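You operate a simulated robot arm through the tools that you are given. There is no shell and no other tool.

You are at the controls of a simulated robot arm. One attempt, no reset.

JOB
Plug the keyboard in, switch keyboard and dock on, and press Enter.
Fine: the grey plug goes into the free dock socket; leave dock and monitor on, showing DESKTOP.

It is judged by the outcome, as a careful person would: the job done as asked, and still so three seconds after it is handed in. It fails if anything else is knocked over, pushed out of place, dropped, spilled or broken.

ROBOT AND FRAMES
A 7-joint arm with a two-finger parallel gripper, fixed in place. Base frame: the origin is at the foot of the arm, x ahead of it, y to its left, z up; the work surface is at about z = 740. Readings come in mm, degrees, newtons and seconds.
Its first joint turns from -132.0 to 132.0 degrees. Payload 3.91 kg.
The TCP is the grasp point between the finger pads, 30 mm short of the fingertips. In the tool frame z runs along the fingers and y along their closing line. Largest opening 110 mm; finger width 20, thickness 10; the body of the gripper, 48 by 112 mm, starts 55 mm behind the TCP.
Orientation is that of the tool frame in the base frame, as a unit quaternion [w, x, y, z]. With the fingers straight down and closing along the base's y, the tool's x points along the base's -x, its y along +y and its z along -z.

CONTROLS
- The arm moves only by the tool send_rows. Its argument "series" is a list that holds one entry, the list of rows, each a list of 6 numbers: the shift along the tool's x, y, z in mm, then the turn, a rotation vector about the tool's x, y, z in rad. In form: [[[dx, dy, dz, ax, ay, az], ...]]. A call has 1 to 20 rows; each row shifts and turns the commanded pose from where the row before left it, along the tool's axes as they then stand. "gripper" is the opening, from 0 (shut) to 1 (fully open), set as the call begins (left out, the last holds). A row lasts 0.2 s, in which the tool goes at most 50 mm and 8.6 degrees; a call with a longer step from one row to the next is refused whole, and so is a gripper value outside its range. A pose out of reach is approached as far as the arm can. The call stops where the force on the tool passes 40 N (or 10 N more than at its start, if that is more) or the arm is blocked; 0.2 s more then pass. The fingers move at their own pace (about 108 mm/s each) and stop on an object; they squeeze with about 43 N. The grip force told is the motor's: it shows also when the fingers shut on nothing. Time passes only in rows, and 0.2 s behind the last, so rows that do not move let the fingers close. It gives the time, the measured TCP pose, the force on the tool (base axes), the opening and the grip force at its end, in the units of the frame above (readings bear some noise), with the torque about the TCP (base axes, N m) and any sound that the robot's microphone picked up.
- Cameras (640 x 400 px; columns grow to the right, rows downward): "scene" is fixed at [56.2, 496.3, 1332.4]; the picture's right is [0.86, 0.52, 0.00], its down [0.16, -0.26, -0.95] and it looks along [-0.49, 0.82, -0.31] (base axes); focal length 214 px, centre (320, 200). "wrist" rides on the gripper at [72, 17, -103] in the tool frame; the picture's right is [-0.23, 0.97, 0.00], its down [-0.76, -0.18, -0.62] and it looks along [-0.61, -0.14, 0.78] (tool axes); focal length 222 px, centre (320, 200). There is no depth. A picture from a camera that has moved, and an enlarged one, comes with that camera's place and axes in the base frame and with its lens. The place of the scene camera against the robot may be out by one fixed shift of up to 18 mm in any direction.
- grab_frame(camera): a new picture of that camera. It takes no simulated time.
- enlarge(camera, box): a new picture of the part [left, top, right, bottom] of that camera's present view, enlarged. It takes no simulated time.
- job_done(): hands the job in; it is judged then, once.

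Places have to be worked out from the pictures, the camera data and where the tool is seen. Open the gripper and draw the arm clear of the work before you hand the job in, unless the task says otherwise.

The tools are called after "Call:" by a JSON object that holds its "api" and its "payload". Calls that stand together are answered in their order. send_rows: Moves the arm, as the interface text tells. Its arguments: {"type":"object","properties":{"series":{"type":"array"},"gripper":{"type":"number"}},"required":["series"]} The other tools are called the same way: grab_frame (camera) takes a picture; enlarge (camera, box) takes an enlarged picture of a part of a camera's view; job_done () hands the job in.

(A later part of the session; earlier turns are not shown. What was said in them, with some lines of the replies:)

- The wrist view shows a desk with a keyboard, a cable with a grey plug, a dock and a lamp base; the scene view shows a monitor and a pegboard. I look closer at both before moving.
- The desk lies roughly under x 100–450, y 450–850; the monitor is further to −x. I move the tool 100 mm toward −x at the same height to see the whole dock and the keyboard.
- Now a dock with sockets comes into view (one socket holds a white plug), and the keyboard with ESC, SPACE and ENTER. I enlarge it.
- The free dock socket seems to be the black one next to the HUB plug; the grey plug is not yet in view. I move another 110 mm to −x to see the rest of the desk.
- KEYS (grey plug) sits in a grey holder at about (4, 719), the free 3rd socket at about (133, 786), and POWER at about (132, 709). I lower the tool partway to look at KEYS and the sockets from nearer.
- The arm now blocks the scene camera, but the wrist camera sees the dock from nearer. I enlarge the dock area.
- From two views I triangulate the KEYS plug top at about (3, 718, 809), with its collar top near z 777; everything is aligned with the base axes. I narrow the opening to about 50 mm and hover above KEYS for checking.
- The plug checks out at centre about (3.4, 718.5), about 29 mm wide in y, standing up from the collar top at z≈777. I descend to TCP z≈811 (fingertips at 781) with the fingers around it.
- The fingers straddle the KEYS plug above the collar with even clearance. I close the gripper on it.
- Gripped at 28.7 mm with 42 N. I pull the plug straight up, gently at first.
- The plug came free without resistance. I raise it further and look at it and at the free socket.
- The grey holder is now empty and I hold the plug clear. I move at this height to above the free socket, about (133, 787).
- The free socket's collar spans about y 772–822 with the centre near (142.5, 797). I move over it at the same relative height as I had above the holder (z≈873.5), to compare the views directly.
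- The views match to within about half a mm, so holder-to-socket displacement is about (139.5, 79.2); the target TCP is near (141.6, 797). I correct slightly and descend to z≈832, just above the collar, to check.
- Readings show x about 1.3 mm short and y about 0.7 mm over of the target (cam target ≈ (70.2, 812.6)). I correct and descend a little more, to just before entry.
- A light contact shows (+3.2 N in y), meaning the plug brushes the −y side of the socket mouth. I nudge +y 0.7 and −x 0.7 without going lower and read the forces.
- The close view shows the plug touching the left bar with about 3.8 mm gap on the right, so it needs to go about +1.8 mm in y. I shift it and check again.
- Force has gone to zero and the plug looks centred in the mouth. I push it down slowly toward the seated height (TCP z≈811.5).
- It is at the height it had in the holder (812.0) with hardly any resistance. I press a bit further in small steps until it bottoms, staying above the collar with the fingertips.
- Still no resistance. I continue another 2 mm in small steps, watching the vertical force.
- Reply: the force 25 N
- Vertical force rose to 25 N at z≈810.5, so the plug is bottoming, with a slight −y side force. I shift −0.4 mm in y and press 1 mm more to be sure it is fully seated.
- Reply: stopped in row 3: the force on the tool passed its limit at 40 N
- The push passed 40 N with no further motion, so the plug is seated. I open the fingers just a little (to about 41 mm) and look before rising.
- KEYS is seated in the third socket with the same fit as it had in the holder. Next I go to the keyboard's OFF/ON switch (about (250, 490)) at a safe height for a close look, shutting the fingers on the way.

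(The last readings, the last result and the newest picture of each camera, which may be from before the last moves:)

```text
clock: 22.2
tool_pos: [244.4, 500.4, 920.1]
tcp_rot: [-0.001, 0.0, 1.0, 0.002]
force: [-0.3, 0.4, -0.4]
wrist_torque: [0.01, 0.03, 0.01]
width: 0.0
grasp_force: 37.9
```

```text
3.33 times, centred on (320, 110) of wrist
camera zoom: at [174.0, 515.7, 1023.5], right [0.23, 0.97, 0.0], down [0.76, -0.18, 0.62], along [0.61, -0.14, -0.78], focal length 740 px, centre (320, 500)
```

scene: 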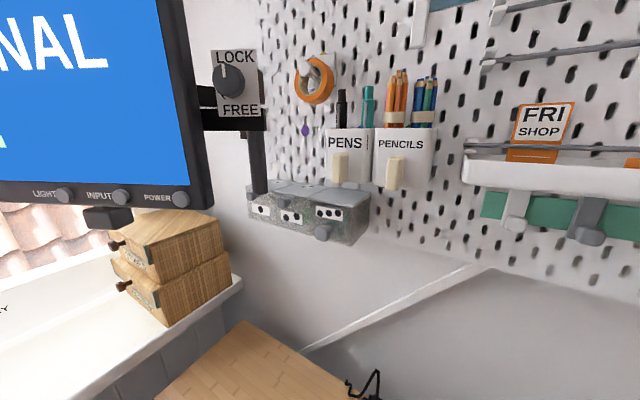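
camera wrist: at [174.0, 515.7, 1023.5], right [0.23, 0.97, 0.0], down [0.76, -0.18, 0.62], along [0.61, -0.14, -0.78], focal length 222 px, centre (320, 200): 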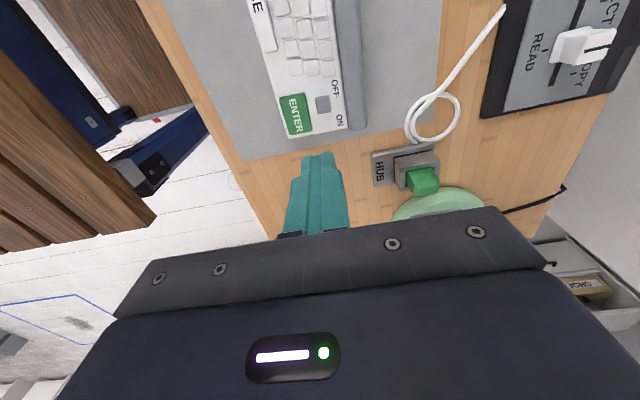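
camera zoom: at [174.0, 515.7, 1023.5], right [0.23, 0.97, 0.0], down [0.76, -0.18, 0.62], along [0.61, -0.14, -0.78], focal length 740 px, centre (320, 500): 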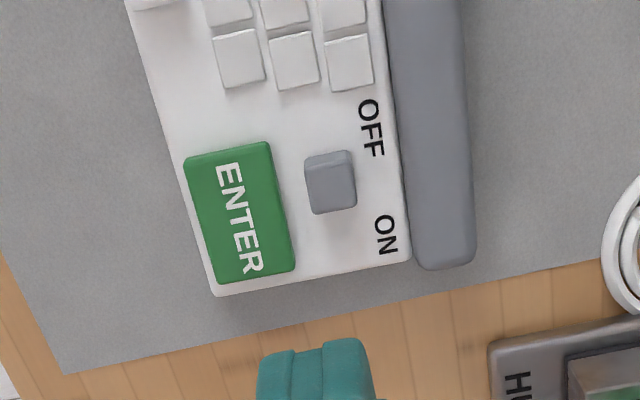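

The scene view again shows the monitor unchanged, and the keyboard knob sits nearer OFF at about (244, 502), with ON toward +x. I lower to z≈840 to see whether it's a slider or rocker.

Call:
{"api": "send_rows", "payload": {"series": [[[0, 0, 25, 0, 0, 0], [0, 0, 35, 0, 0, 0], [0, 0, 20, 0, 0, 0], [0, 0, 0, 0, 0, 0]]]}}

Call:
{"api": "grab_frame", "payload": {"camera": "wrist"}}

Call:
{"api": "enlarge", "payload": {"camera": "wrist", "box": [250, 70, 390, 170]}}

```text
clock: 23.2
tool_pos: [245.7, 501.5, 840.6]
tcp_rot: [0.0, 0.0, 1.0, 0.002]
force: [-0.1, -0.2, -0.7]
wrist_torque: [0.0, 0.06, -0.01]
width: 0.0
grasp_force: 37.8
```

```text
taken
camera wrist: at [174.8, 516.8, 943.5], right [0.23, 0.97, 0.0], down [0.76, -0.18, 0.62], along [0.61, -0.14, -0.78], focal length 222 px, centre (320, 200)
```

wrist: 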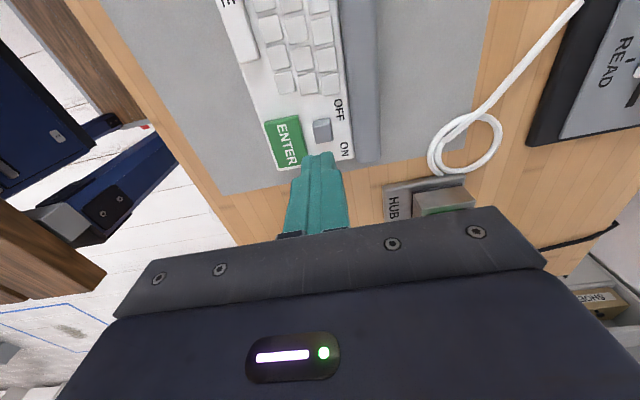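

```text
4.00 times, centred on (320, 120) of wrist
camera zoom: at [174.8, 516.8, 943.5], right [0.23, 0.97, 0.0], down [0.76, -0.18, 0.62], along [0.61, -0.14, -0.78], focal length 888 px, centre (320, 520)
```

zoom: 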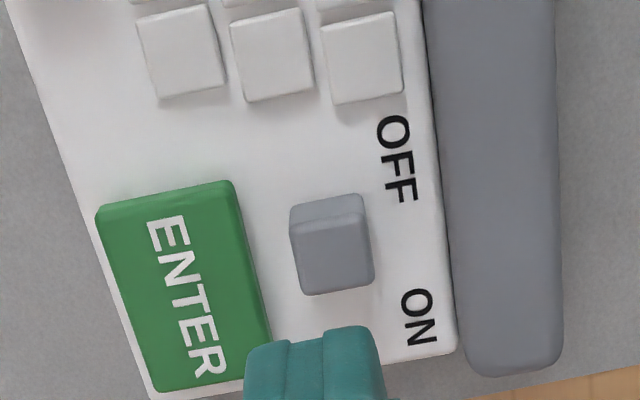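

The knob is a 16×15 mm block (top ≈ (245.5, 503, 769)), apparently a slider lying toward OFF; ON is toward +x. The gap to the keys is tight, so I turn the tool 90° to close along x, so a 10 mm thick finger can go behind it.

Call:
{"api": "send_rows", "payload": {"series": [[[0, 0, -20, 0, 0, 0.05], [0, 0, -20, 0, 0, 0.14], [0, 0, 0, 0, 0, 0.14], [0, 0, 0, 0, 0, 0.14], [0, 0, 0, 0, 0, 0.14], [0, 0, 0, 0, 0, 0.14], [0, 0, 0, 0, 0, 0.14], [0, 0, 0, 0, 0, 0.14], [0, 0, 0, 0, 0, 0.14], [0, 0, 0, 0, 0, 0.14], [0, 0, 0, 0, 0, 0.14], [0, 0, 0, 0, 0, 0.1208], [0, 0, 0, 0, 0, 0]]], "gripper": 0.36}}

Call:
{"api": "grab_frame", "payload": {"camera": "wrist"}}

Call:
{"api": "grab_frame", "payload": {"camera": "scene"}}

```text
clock: 26.0
tool_pos: [245.6, 501.2, 879.1]
tcp_rot: [-0.001, 0.708, 0.706, 0.001]
force: [-0.4, 0.4, 0.1]
wrist_torque: [-0.01, -0.01, -0.01]
width: 39.7
grasp_force: 0.2
```

```text
taken
camera wrist: at [264.0, 571.8, 983.4], right [0.97, -0.23, 0.0], down [-0.18, -0.76, 0.62], along [-0.14, -0.6, -0.78], focal length 222 px, centre (320, 200)
```

wrist: 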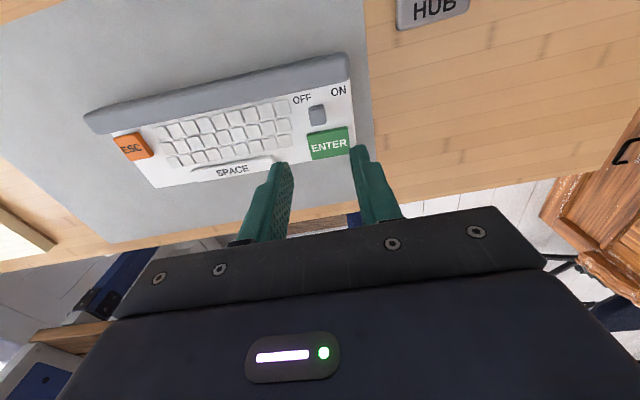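

```text
taken
```

scene: 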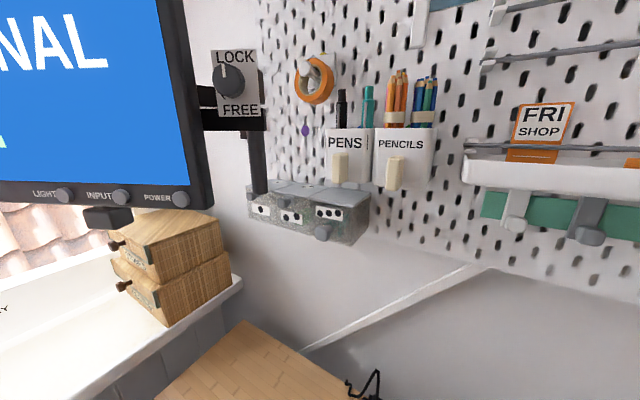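

Rotation worked; the tool now closes along x. I zoom in on the switch for position and shape.

Call:
{"api": "enlarge", "payload": {"camera": "wrist", "box": [260, 70, 380, 170]}}

```text
4.00 times, centred on (320, 120) of wrist
camera zoom: at [264.0, 571.8, 983.4], right [0.97, -0.23, 0.0], down [-0.18, -0.76, 0.62], along [-0.14, -0.6, -0.78], focal length 888 px, centre (320, 520)
```

zoom: 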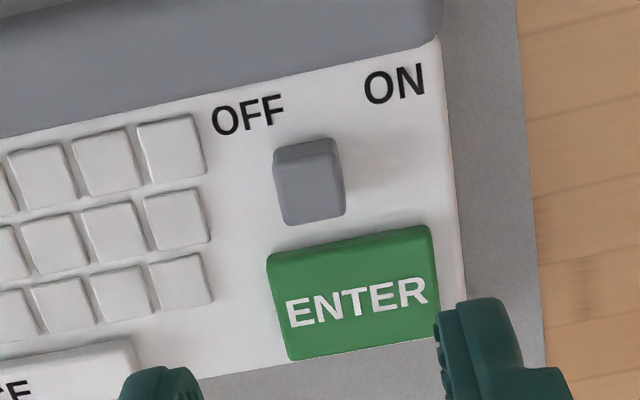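

The knob centre is confirmed at (245.6, 502.7, 769), with keys ending at x≈218 and the plate near z 755. I narrow the opening to 32 mm and lower the fingers around the knob, first to TCP z≈803.

Call:
{"api": "send_rows", "payload": {"series": [[[2.3, 4.4, 15, 0, 0, 0], [0, 0, 30, 0, 0, 0], [0, 0, 22, 0, 0, 0], [0, 0, 9, 0, 0, 0], [0, 0, 0, 0, 0, 0]]], "gripper": 0.29}}

Call:
{"api": "enlarge", "payload": {"camera": "wrist", "box": [260, 90, 380, 190]}}

```text
clock: 27.2
tool_pos: [250.1, 502.2, 803.6]
tcp_rot: [-0.001, 0.707, 0.707, 0.001]
force: [0.6, 0.8, 0.5]
wrist_torque: [0.06, -0.01, 0.01]
width: 31.9
grasp_force: 0.0
```

```text
4.00 times, centred on (320, 140) of wrist
camera zoom: at [267.9, 573.0, 907.4], right [0.97, -0.23, 0.0], down [-0.18, -0.76, 0.62], along [-0.14, -0.6, -0.78], focal length 888 px, centre (320, 440)
```

zoom: 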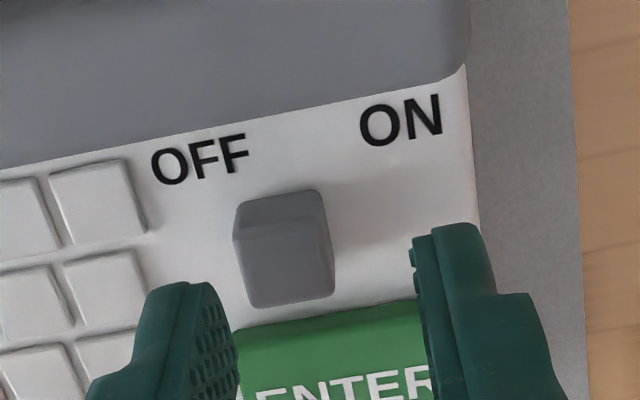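

The fingers straddle the knob cleanly, with the key gap clear. I go down to TCP z≈791 so the fingertips sit beside the knob, just above the plate.

Call:
{"api": "send_rows", "payload": {"series": [[[1, 0, 6, 0, 0, 0], [0, 0, 5, 0, 0, 0], [0, 0, 1.5, 0, 0, 0], [0, 0, 0, 0, 0, 0]]]}}

Call:
{"api": "enlarge", "payload": {"camera": "wrist", "box": [260, 90, 380, 190]}}

```text
clock: 28.2
tool_pos: [249.4, 503.6, 791.4]
tcp_rot: [-0.001, 0.707, 0.707, 0.001]
force: [0.8, -0.3, -0.1]
wrist_torque: [0.01, 0.04, -0.01]
width: 32.1
grasp_force: 0.0
```

```text
4.00 times, centred on (320, 140) of wrist
camera zoom: at [268.1, 575.2, 894.7], right [0.97, -0.23, 0.0], down [-0.18, -0.76, 0.62], along [-0.14, -0.6, -0.78], focal length 888 px, centre (320, 440)
```

zoom: 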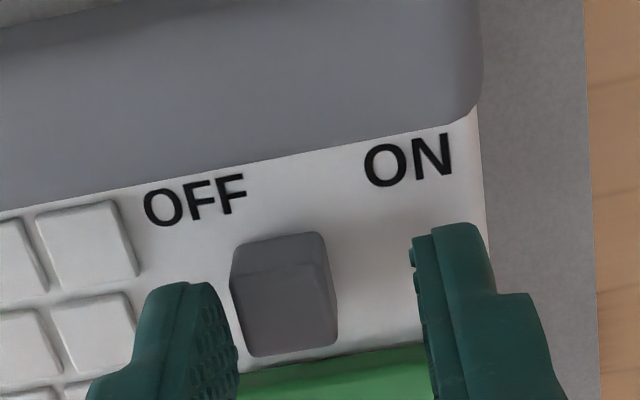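

No contact yet; the −x finger is beside the knob. I push toward ON (+x) in small steps and watch the force.

Call:
{"api": "send_rows", "payload": {"series": [[[0, 2, 0, 0, 0, 0], [0, 1.5, 0, 0, 0, 0], [0, 1.5, 0, 0, 0, 0], [0, 1.5, 0, 0, 0, 0]]]}}

Call:
{"api": "enlarge", "payload": {"camera": "wrist", "box": [260, 90, 380, 190]}}

```text
clock: 29.2
tool_pos: [256.3, 504.7, 791.1]
tcp_rot: [-0.001, 0.707, 0.707, 0.0]
force: [-0.1, 0.3, 0.3]
wrist_torque: [-0.03, 0.02, 0.0]
width: 32.2
grasp_force: 0.0
```

```text
4.00 times, centred on (320, 140) of wrist
camera zoom: at [274.7, 574.8, 894.8], right [0.97, -0.23, 0.0], down [-0.18, -0.76, 0.62], along [-0.14, -0.6, -0.78], focal length 888 px, centre (320, 440)
```

zoom: 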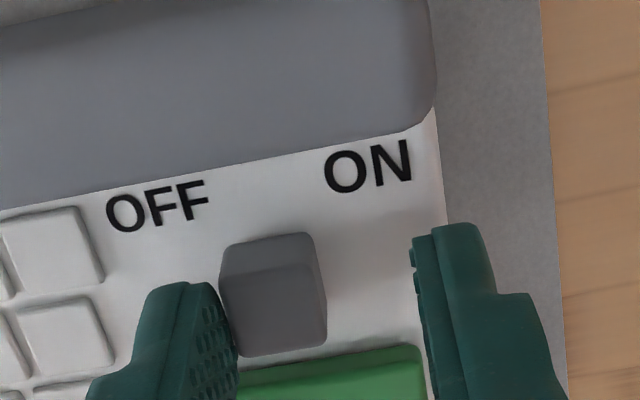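

The knob slides freely with the finger (about 4–5 mm so far) and the keyboard itself stays put. I keep pushing in 1.5 mm steps.

Call:
{"api": "send_rows", "payload": {"series": [[[0, 1.5, 0, 0, 0, 0], [0, 1.5, 0, 0, 0, 0], [0, 0, 0, 0, 0, 0]]]}}

Call:
{"api": "enlarge", "payload": {"camera": "wrist", "box": [260, 90, 380, 190]}}

```text
clock: 30.0
tool_pos: [260.9, 504.2, 791.3]
tcp_rot: [-0.001, 0.707, 0.708, 0.002]
force: [0.6, -0.6, 0.3]
wrist_torque: [0.06, 0.01, 0.02]
width: 32.1
grasp_force: 0.1
```

```text
4.00 times, centred on (320, 140) of wrist
camera zoom: at [277.8, 575.1, 895.4], right [0.97, -0.23, 0.0], down [-0.18, -0.76, 0.62], along [-0.14, -0.6, -0.78], focal length 888 px, centre (320, 440)
```

zoom: 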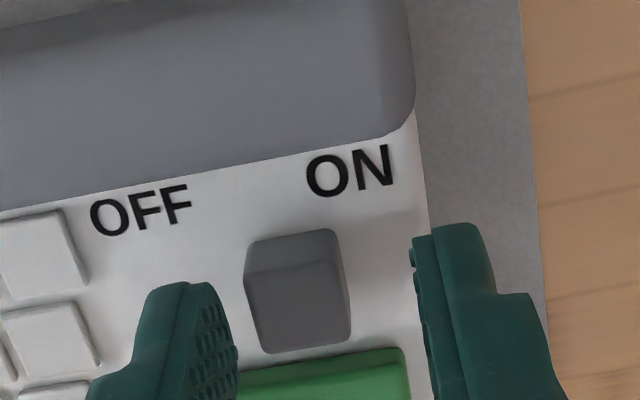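

The knob snapped across ahead of the finger to the ON side (about 11 mm total). I back off a little, rise straight up and verify.

Call:
{"api": "send_rows", "payload": {"series": [[[0, -1, -4, 0, 0, 0], [0, 0, -20, 0, 0, 0], [0, 0, -35, 0, 0, 0], [0, 0, -25, 0, 0, 0], [0, 0, -5, 0, 0, 0]]]}}

Call:
{"api": "enlarge", "payload": {"camera": "wrist", "box": [220, 60, 380, 170]}}

Call:
{"api": "grab_frame", "payload": {"camera": "scene"}}

```text
clock: 31.2
tool_pos: [257.8, 503.1, 880.3]
tcp_rot: [-0.001, 0.707, 0.707, 0.002]
force: [0.2, 0.1, -0.9]
wrist_torque: [0.01, 0.03, 0.0]
width: 32.1
grasp_force: 0.0
```

```text
3.64 times, centred on (300, 115) of wrist
camera zoom: at [276.7, 573.9, 983.9], right [0.97, -0.23, 0.0], down [-0.18, -0.76, 0.62], along [-0.14, -0.6, -0.78], focal length 808 px, centre (393, 509)
```

zoom: 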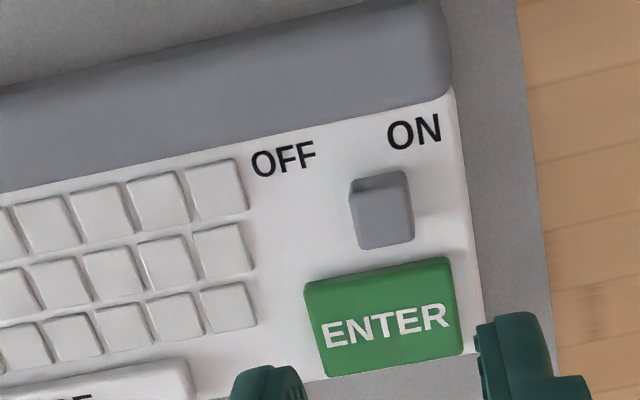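

```text
taken
```

scene: 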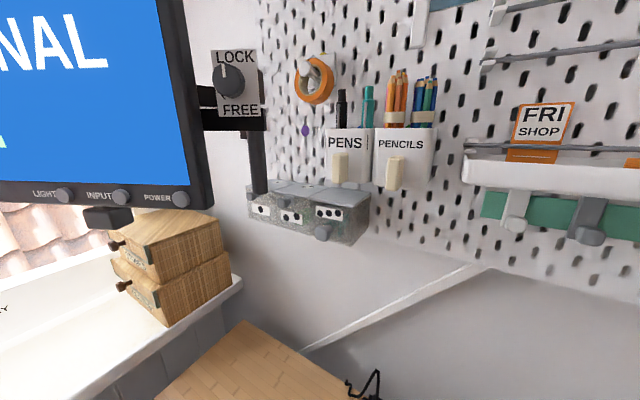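

The switch is on ON and the keyboard has not moved. Now I travel above the dock's POWER button (about (142, 713)) with fingers shut.

Call:
{"api": "send_rows", "payload": {"series": [[[20, -11, -5, 0, 0, 0], [38, -21, -5, 0, 0, 0], [40, -22, 0, 0, 0, 0], [40, -22, 0, 0, 0, 0], [38, -21, 0, 0, 0, 0], [24, -13, 0, 0, 0, 0], [8, -5, 0, 0, 0, 0], [0, 0, 0, 0, 0, 0]]], "gripper": 0.0}}

Call:
{"api": "grab_frame", "payload": {"camera": "wrist"}}

Call:
{"api": "enlarge", "payload": {"camera": "wrist", "box": [240, 60, 400, 160]}}

```text
clock: 33.0
tool_pos: [141.8, 712.2, 891.4]
tcp_rot: [-0.001, 0.707, 0.707, 0.001]
force: [0.6, -0.2, -0.6]
wrist_torque: [0.0, 0.0, 0.01]
width: 0.0
grasp_force: 37.6
```

```text
taken
camera wrist: at [160.4, 782.8, 994.8], right [0.97, -0.23, 0.0], down [-0.18, -0.76, 0.62], along [-0.14, -0.6, -0.78], focal length 222 px, centre (320, 200)
```

wrist: 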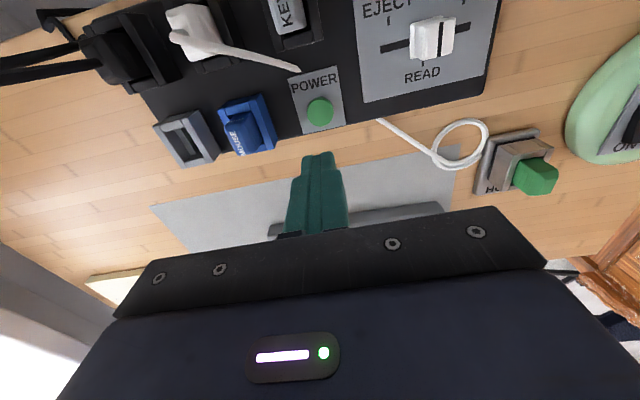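

```text
4.00 times, centred on (320, 110) of wrist
camera zoom: at [160.4, 782.8, 994.8], right [0.97, -0.23, 0.0], down [-0.18, -0.76, 0.62], along [-0.14, -0.6, -0.78], focal length 888 px, centre (320, 560)
```

zoom: 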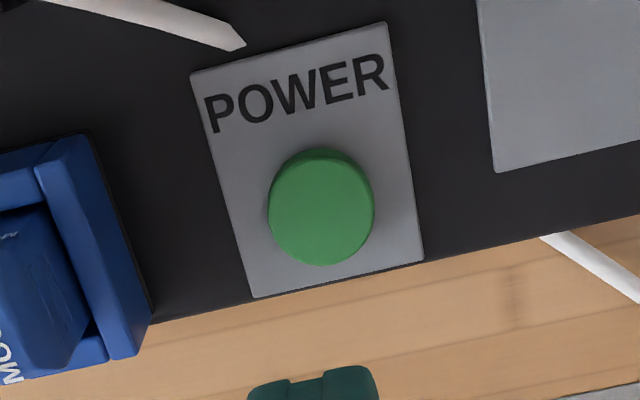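

The button top is at about (143.7, 709.7, 757), 28 mm across. I align and descend to about 10 mm above it.

Call:
{"api": "send_rows", "payload": {"series": [[[-2.5, 1.9, 20, 0, 0, 0], [0, 0, 35, 0, 0, 0], [0, 0, 28, 0, 0, 0], [0, 0, 9, 0, 0, 0], [0, 0, 0, 0, 0, 0]]]}}

Call:
{"api": "grab_frame", "payload": {"camera": "wrist"}}

Call:
{"api": "enlarge", "payload": {"camera": "wrist", "box": [260, 90, 380, 190]}}

Call:
{"api": "grab_frame", "payload": {"camera": "scene"}}

```text
clock: 34.2
tool_pos: [145.0, 710.2, 799.1]
tcp_rot: [-0.001, 0.707, 0.707, 0.001]
force: [0.1, 0.3, 0.0]
wrist_torque: [-0.01, 0.06, 0.01]
width: 0.0
grasp_force: 37.4
```

```text
taken
camera wrist: at [162.5, 780.4, 902.8], right [0.97, -0.23, 0.0], down [-0.18, -0.76, 0.62], along [-0.14, -0.6, -0.78], focal length 222 px, centre (320, 200)
```

wrist: 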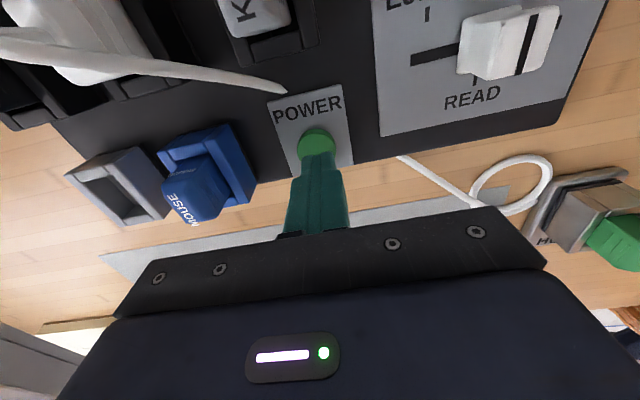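

```text
4.00 times, centred on (320, 140) of wrist
camera zoom: at [162.5, 780.4, 902.8], right [0.97, -0.23, 0.0], down [-0.18, -0.76, 0.62], along [-0.14, -0.6, -0.78], focal length 888 px, centre (320, 440)
```

zoom: 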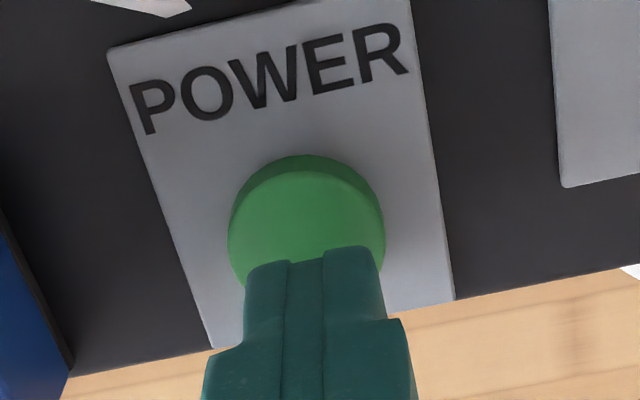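

```text
taken
```

scene: 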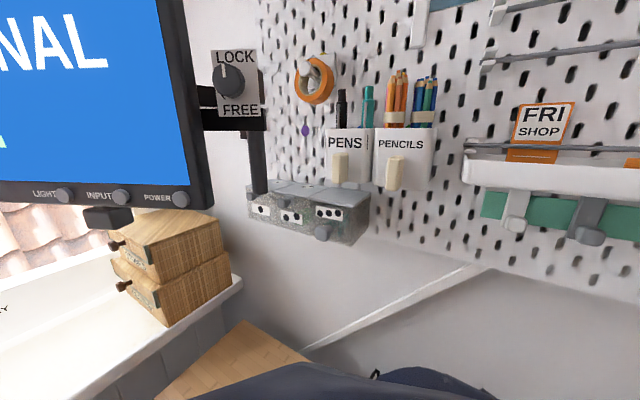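

I'm centred over the button and the monitor stays visible in the scene camera. I press down in small steps, with the force limit as guard.

Call:
{"api": "send_rows", "payload": {"series": [[[0, 0, 4, 0, 0, 0], [0, 0, 3, 0, 0, 0], [0, 0, 2, 0, 0, 0], [0, 0, 1, 0, 0, 0]]]}}

Call:
{"api": "enlarge", "payload": {"camera": "wrist", "box": [260, 90, 380, 190]}}

Call:
{"api": "grab_frame", "payload": {"camera": "scene"}}

```text
clock: 35.2
tool_pos: [143.8, 710.5, 789.5]
tcp_rot: [-0.001, 0.707, 0.707, 0.001]
force: [0.8, -1.6, 1.4]
wrist_torque: [-0.1, -0.04, -0.01]
width: 0.3
grasp_force: 38.3
heard: click
```

```text
4.00 times, centred on (320, 140) of wrist
camera zoom: at [163.3, 780.6, 892.9], right [0.97, -0.23, 0.0], down [-0.18, -0.76, 0.62], along [-0.14, -0.6, -0.78], focal length 888 px, centre (320, 440)
```

zoom: 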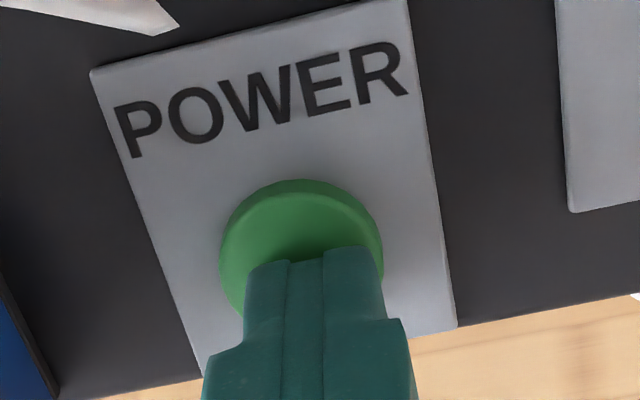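

```text
taken
```

scene: 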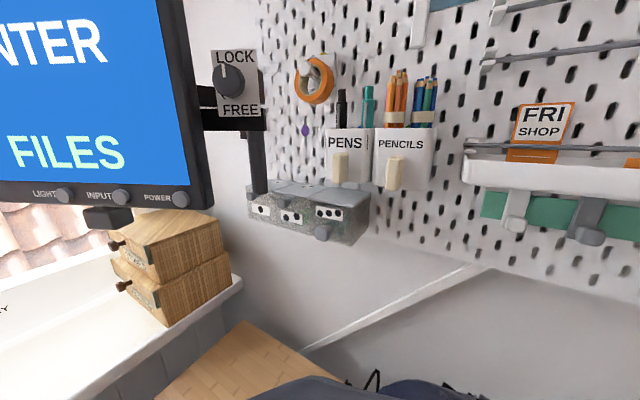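

A click, and the screen changed to "…NTER / … FILES". I lift off the button; then I want to see the whole screen before pressing Enter.

Call:
{"api": "send_rows", "payload": {"series": [[[0, 0, -10, 0, 0, 0], [0, 0, -25, 0, 0, 0], [0, 0, -40, 0, 0, 0], [0, 0, -40, 0, 0, 0], [0, 0, -20, 0, 0, 0]]]}}

Call:
{"api": "enlarge", "payload": {"camera": "scene", "box": [0, 0, 240, 220]}}

Call:
{"api": "grab_frame", "payload": {"camera": "wrist"}}

```text
clock: 36.4
tool_pos: [143.7, 710.4, 924.2]
tcp_rot: [-0.001, 0.707, 0.707, 0.001]
force: [0.3, 0.5, -0.3]
wrist_torque: [-0.04, 0.0, 0.0]
width: 0.0
grasp_force: 37.5
```

```text
1.82 times, centred on (120, 110) of scene
camera zoom: at [56.2, 496.3, 1332.4], right [0.86, 0.52, 0.0], down [0.16, -0.26, -0.95], along [-0.49, 0.82, -0.31], focal length 390 px, centre (684, 364)
```

zoom: 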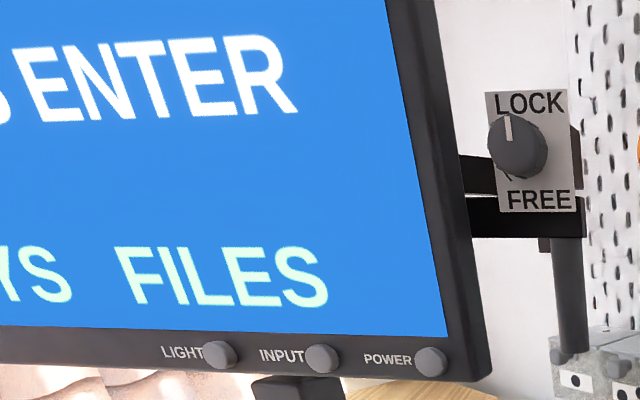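

```text
taken
camera wrist: at [162.5, 781.7, 1027.6], right [0.97, -0.23, 0.0], down [-0.18, -0.76, 0.62], along [-0.14, -0.6, -0.78], focal length 222 px, centre (320, 200)
```

wrist: 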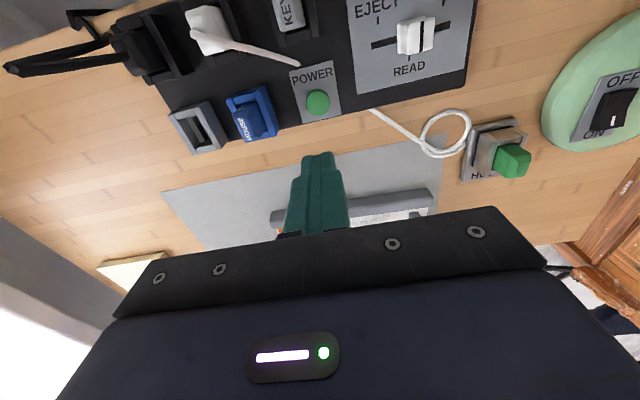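

The screen says "PRESS ENTER" with "…KEYS FILES" listed below, so the keyboard plug is recognised. I move above the ENTER key, centred about (250, 472, 763).

Call:
{"api": "send_rows", "payload": {"series": [[[-20, 9, 0, 0, 0, 0], [-38, 17, 0, 0, 0, 0], [-40, 18, 0, 0, 0, 0], [-40, 18, 0, 0, 0, 0], [-40, 18, 5, 0, 0, 0], [-36, 16, 15, 0, 0, 0], [-18, 8, 20, 0, 0, 0], [-5, 2.3, 20, 0, 0, 0], [0, 0, 14, 0, 0, 0], [0, 0, 0, 0, 0, 0]]]}}

Call:
{"api": "grab_frame", "payload": {"camera": "wrist"}}

Call:
{"api": "enlarge", "payload": {"camera": "wrist", "box": [260, 80, 380, 180]}}

```text
clock: 38.6
tool_pos: [252.2, 472.2, 847.2]
tcp_rot: [-0.001, 0.707, 0.707, 0.001]
force: [-0.4, -0.7, 0.7]
wrist_torque: [0.0, -0.02, -0.02]
width: 0.0
grasp_force: 37.1
```

```text
taken
camera wrist: at [269.1, 542.8, 951.9], right [0.97, -0.23, 0.0], down [-0.18, -0.76, 0.62], along [-0.14, -0.6, -0.78], focal length 222 px, centre (320, 200)
```

wrist: 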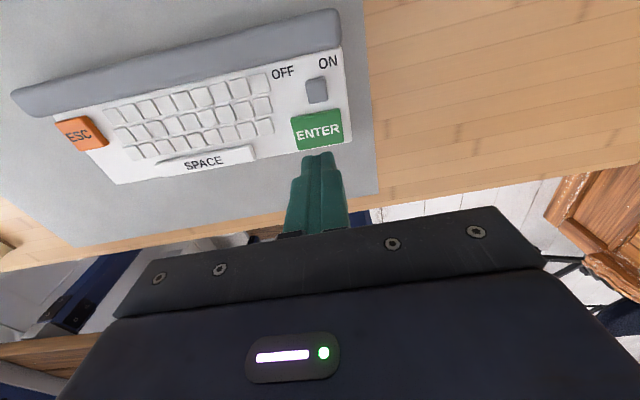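

```text
4.00 times, centred on (320, 130) of wrist
camera zoom: at [269.1, 542.8, 951.9], right [0.97, -0.23, 0.0], down [-0.18, -0.76, 0.62], along [-0.14, -0.6, -0.78], focal length 888 px, centre (320, 480)
```

zoom: 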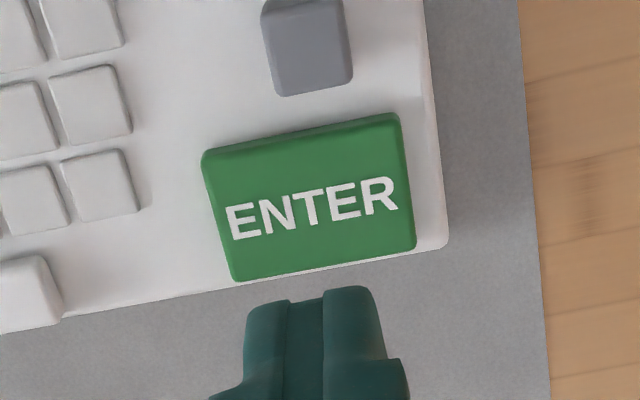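

The tool axis projects onto the ENTER key's middle. I lower to just above it and then press in small steps.

Call:
{"api": "send_rows", "payload": {"series": [[[0, -1, 20, 0, 0, 0], [0, 0, 20, 0, 0, 0], [0, 0, 8, 0, 0, 0], [0, 0, 2, 0, 0, 0], [0, 0, 1.5, 0, 0, 0], [0, 0, 1.5, 0, 0, 0]]]}}

Call:
{"api": "enlarge", "payload": {"camera": "wrist", "box": [260, 90, 380, 190]}}

Call:
{"api": "enlarge", "payload": {"camera": "scene", "box": [0, 0, 240, 220]}}

```text
clock: 40.0
tool_pos: [250.9, 472.5, 794.5]
tcp_rot: [-0.001, 0.707, 0.707, 0.001]
force: [-1.0, 0.2, -0.1]
wrist_torque: [-0.03, 0.02, 0.0]
width: 0.0
grasp_force: 37.6
```

```text
4.00 times, centred on (320, 140) of wrist
camera zoom: at [268.6, 543.0, 899.2], right [0.97, -0.23, 0.0], down [-0.18, -0.76, 0.62], along [-0.14, -0.6, -0.78], focal length 888 px, centre (320, 440)
```

zoom: 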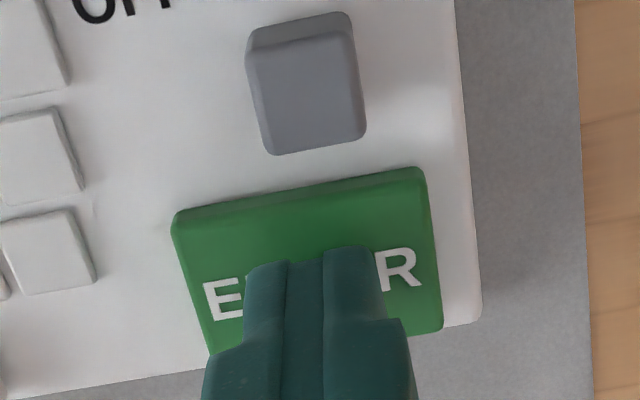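

```text
1.82 times, centred on (120, 110) of scene
camera zoom: at [56.2, 496.3, 1332.4], right [0.86, 0.52, 0.0], down [0.16, -0.26, -0.95], along [-0.49, 0.82, -0.31], focal length 390 px, centre (684, 364)
```

zoom: 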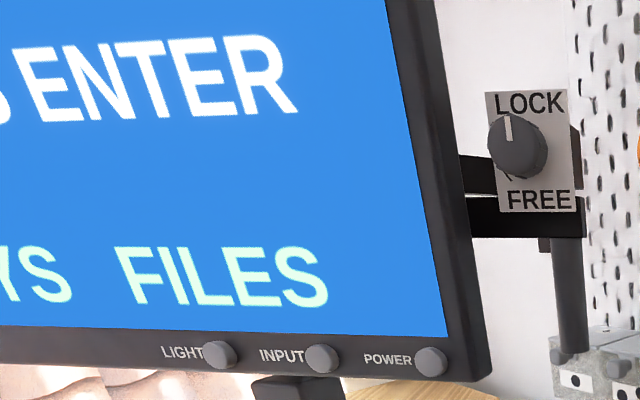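

The fingertips are right at the key's surface without force yet. I press about 4 mm more in small steps.

Call:
{"api": "send_rows", "payload": {"series": [[[0, 0, 1.5, 0, 0, 0], [0, 0, 1.5, 0, 0, 0], [0, 0, 1, 0, 0, 0]]]}}

Call:
{"api": "enlarge", "payload": {"camera": "scene", "box": [0, 0, 240, 220]}}

```text
clock: 40.8
tool_pos: [249.7, 471.3, 792.5]
tcp_rot: [-0.002, 0.708, 0.707, 0.0]
force: [-0.9, -0.1, 0.0]
wrist_torque: [0.01, 0.01, 0.04]
width: 0.2
grasp_force: 37.4
```

```text
1.82 times, centred on (120, 110) of scene
camera zoom: at [56.2, 496.3, 1332.4], right [0.86, 0.52, 0.0], down [0.16, -0.26, -0.95], along [-0.49, 0.82, -0.31], focal length 390 px, centre (684, 364)
```

zoom: 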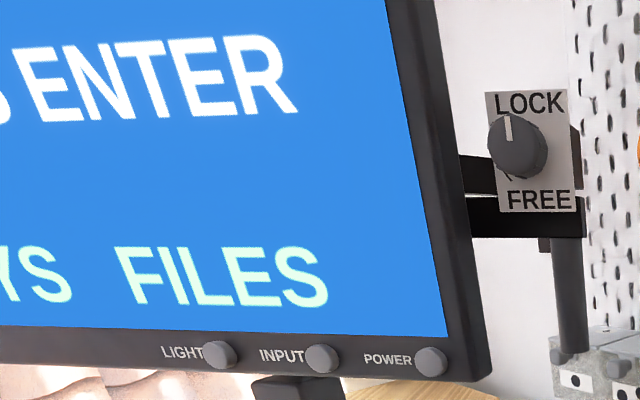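

Still no contact force at z≈792. I continue pressing down in 1.5 mm steps.

Call:
{"api": "send_rows", "payload": {"series": [[[0, 0, 1.5, 0, 0, 0], [0, 0, 1.5, 0, 0, 0], [0, 0, 1, 0, 0, 0]]]}}

Call:
{"api": "enlarge", "payload": {"camera": "scene", "box": [0, 0, 240, 220]}}

Call:
{"api": "enlarge", "payload": {"camera": "wrist", "box": [260, 90, 380, 190]}}

```text
clock: 41.6
tool_pos: [252.2, 472.3, 787.8]
tcp_rot: [-0.001, 0.707, 0.708, 0.002]
force: [-0.6, 1.0, 1.1]
wrist_torque: [0.02, 0.01, -0.01]
width: 0.1
grasp_force: 38.1
heard: click
```

```text
1.82 times, centred on (120, 110) of scene
camera zoom: at [56.2, 496.3, 1332.4], right [0.86, 0.52, 0.0], down [0.16, -0.26, -0.95], along [-0.49, 0.82, -0.31], focal length 390 px, centre (684, 364)
```

zoom: 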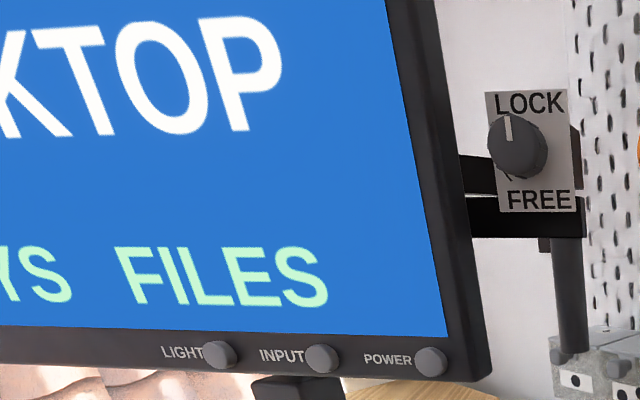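

```text
4.00 times, centred on (320, 140) of wrist
camera zoom: at [269.5, 544.0, 891.9], right [0.97, -0.23, 0.0], down [-0.18, -0.76, 0.62], along [-0.14, -0.6, -0.78], focal length 888 px, centre (320, 440)
```

zoom: 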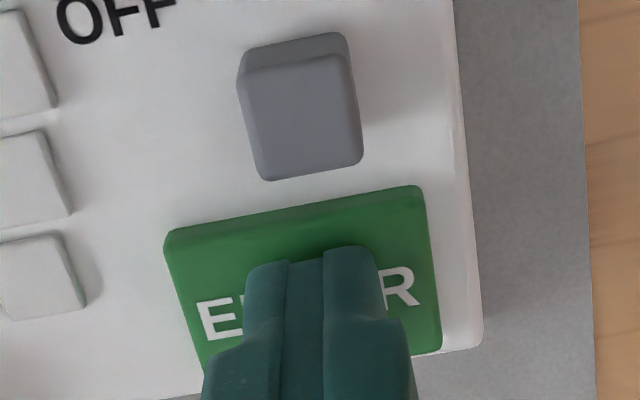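

The screen now shows "…KTOP" (DESKTOP). I release the key straight up and rise well clear, then open the gripper.

Call:
{"api": "send_rows", "payload": {"series": [[[0, 0, -8, 0, 0, 0], [0, 0, -25, 0, 0, 0], [0, 0, -40, 0, 0, 0], [0, 0, -45, 0, 0, 0], [0, 0, -45, 0, 0, 0], [0, 0, -40, 0, 0, 0], [0, 0, -20, 0, 0, 0]]]}}

Call:
{"api": "send_rows", "payload": {"series": [[[20, -5, -5, 0, 0, 0], [40, -5, -10, 0, 0, 0], [45, -5, -10, 0, 0, 0], [40, 0, -10, 0, 0, 0], [15, 0, 0, 0, 0, 0], [0, 0, 0, 0, 0, 0]]], "gripper": 1.0}}

Call:
{"api": "grab_frame", "payload": {"camera": "wrist"}}

Call:
{"api": "grab_frame", "payload": {"camera": "scene"}}

```text
clock: 43.2
tool_pos: [251.4, 473.7, 1011.1]
tcp_rot: [-0.001, 0.707, 0.707, 0.002]
force: [-0.5, -0.2, 0.3]
wrist_torque: [-0.04, 0.01, -0.01]
width: 0.2
grasp_force: 37.7
```

```text
clock: 44.6
tool_pos: [234.9, 634.7, 1046.7]
tcp_rot: [-0.002, 0.707, 0.707, 0.0]
force: [0.5, -0.5, 0.3]
wrist_torque: [0.0, -0.01, 0.0]
width: 110.1
grasp_force: 0.0
```

```text
taken
camera wrist: at [252.9, 704.9, 1149.6], right [0.97, -0.23, 0.0], down [-0.18, -0.76, 0.62], along [-0.14, -0.6, -0.78], focal length 222 px, centre (320, 200)
```

wrist: 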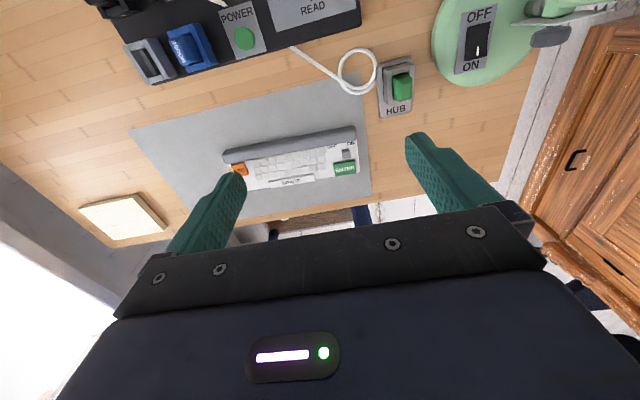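

```text
taken
```

scene: 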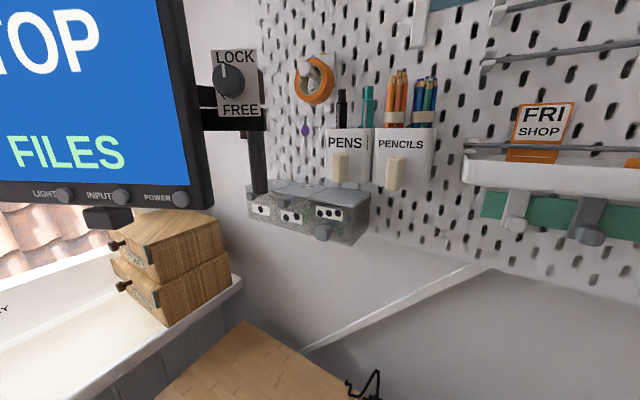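

Gripper is open, and the screen shows DESKTOP. I turn the wrist back and rise toward the starting pose to check the dock, plug and the rest a final time.

Call:
{"api": "send_rows", "payload": {"series": [[[0, 0, -10, 0, 0, -0.1], [0, 0, -15, 0, 0, -0.14], [0, 0, -15, 0, 0, -0.14], [0, 0, -5, 0, 0, -0.14], [0, 0, 0, 0, 0, -0.14], [0, 0, 0, 0, 0, -0.14], [0, 0, 0, 0, 0, -0.14], [0, 0, 0, 0, 0, -0.14], [0, 0, 0, 0, 0, -0.14], [0, 0, 0, 0, 0, -0.14], [0, 0, 0, 0, 0, -0.14], [0, 0, 0, 0, 0, -0.0708], [20, 5, 0, 0, 0, 0], [40, 8, 0, 0, 0, 0], [40, 7, 0, 0, 0, 0], [20, 0, 0, 0, 0, 0], [0, 0, 0, 0, 0, 0]]]}}

Call:
{"api": "grab_frame", "payload": {"camera": "wrist"}}

Call:
{"api": "enlarge", "payload": {"camera": "wrist", "box": [190, 0, 450, 190]}}

Call:
{"api": "enlarge", "payload": {"camera": "scene", "box": [0, 0, 240, 220]}}

```text
clock: 48.2
tool_pos: [115.4, 651.3, 1090.5]
tcp_rot: [0.0, 0.0, 1.0, 0.002]
force: [-0.4, 0.2, 0.4]
wrist_torque: [0.01, 0.01, -0.03]
width: 109.8
grasp_force: 0.1
```

```text
taken
camera wrist: at [42.8, 666.5, 1194.7], right [0.23, 0.97, 0.0], down [0.76, -0.18, 0.62], along [0.61, -0.14, -0.78], focal length 222 px, centre (320, 200)
```

wrist: 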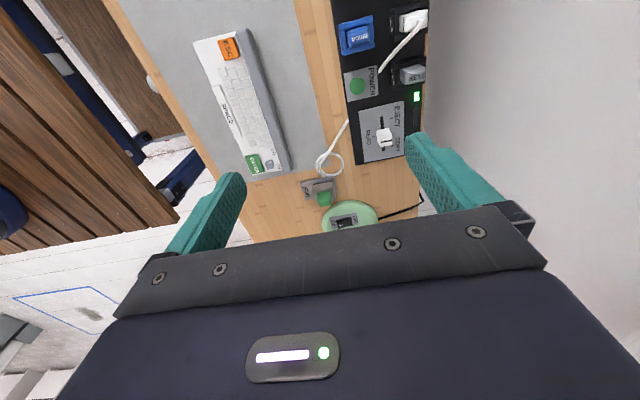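

```text
2.11 times, centred on (320, 95) of wrist
camera zoom: at [42.8, 666.5, 1194.7], right [0.23, 0.97, 0.0], down [0.76, -0.18, 0.62], along [0.61, -0.14, -0.78], focal length 468 px, centre (320, 421)
```

zoom: 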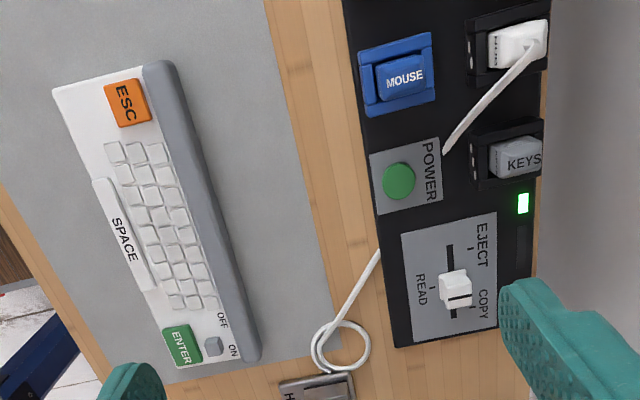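

```text
1.82 times, centred on (120, 110) of scene
camera zoom: at [56.2, 496.3, 1332.4], right [0.86, 0.52, 0.0], down [0.16, -0.26, -0.95], along [-0.49, 0.82, -0.31], focal length 390 px, centre (684, 364)
```

zoom: 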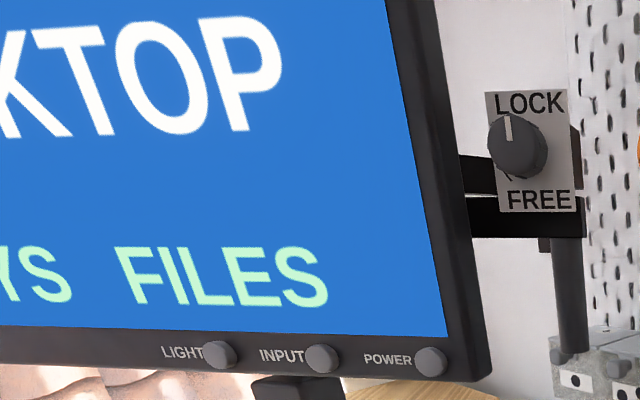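

Final check: KEYS is in the third dock socket, the dock's green light is lit, and the keyboard switch is on ON. The monitor shows DESKTOP, the other plugs and the slider are untouched, and the gripper is open and clear, so I hand the job in.

Call:
{"api": "job_done", "payload": {}}

```text
The job is handed in.
```

The job is done and handed in. The keyboard is plugged in, the keyboard and dock are both on, and the monitor shows DESKTOP after I pressed Enter.

- **Plug:** the grey KEYS plug is in the free dock socket, the one marked with three dots. It went down until the push reached the 40 N limit, and it sits the same way it did in its holder.
- **Keyboard switch:** it slid across to ON, and the keyboard stayed where it was.
- **Dock:** POWER clicked when pressed, the dock's green light is lit, and the screen changed to its "PRESS ENTER" prompt.
- **Enter:** the key clicked and the screen changed to DESKTOP. The scene camera only sees the right part of the monitor, so I read the end of the word ("…KTOP") rather than all of it.

Nothing else looked moved in the last pictures, and the gripper is open and clear of the desk.
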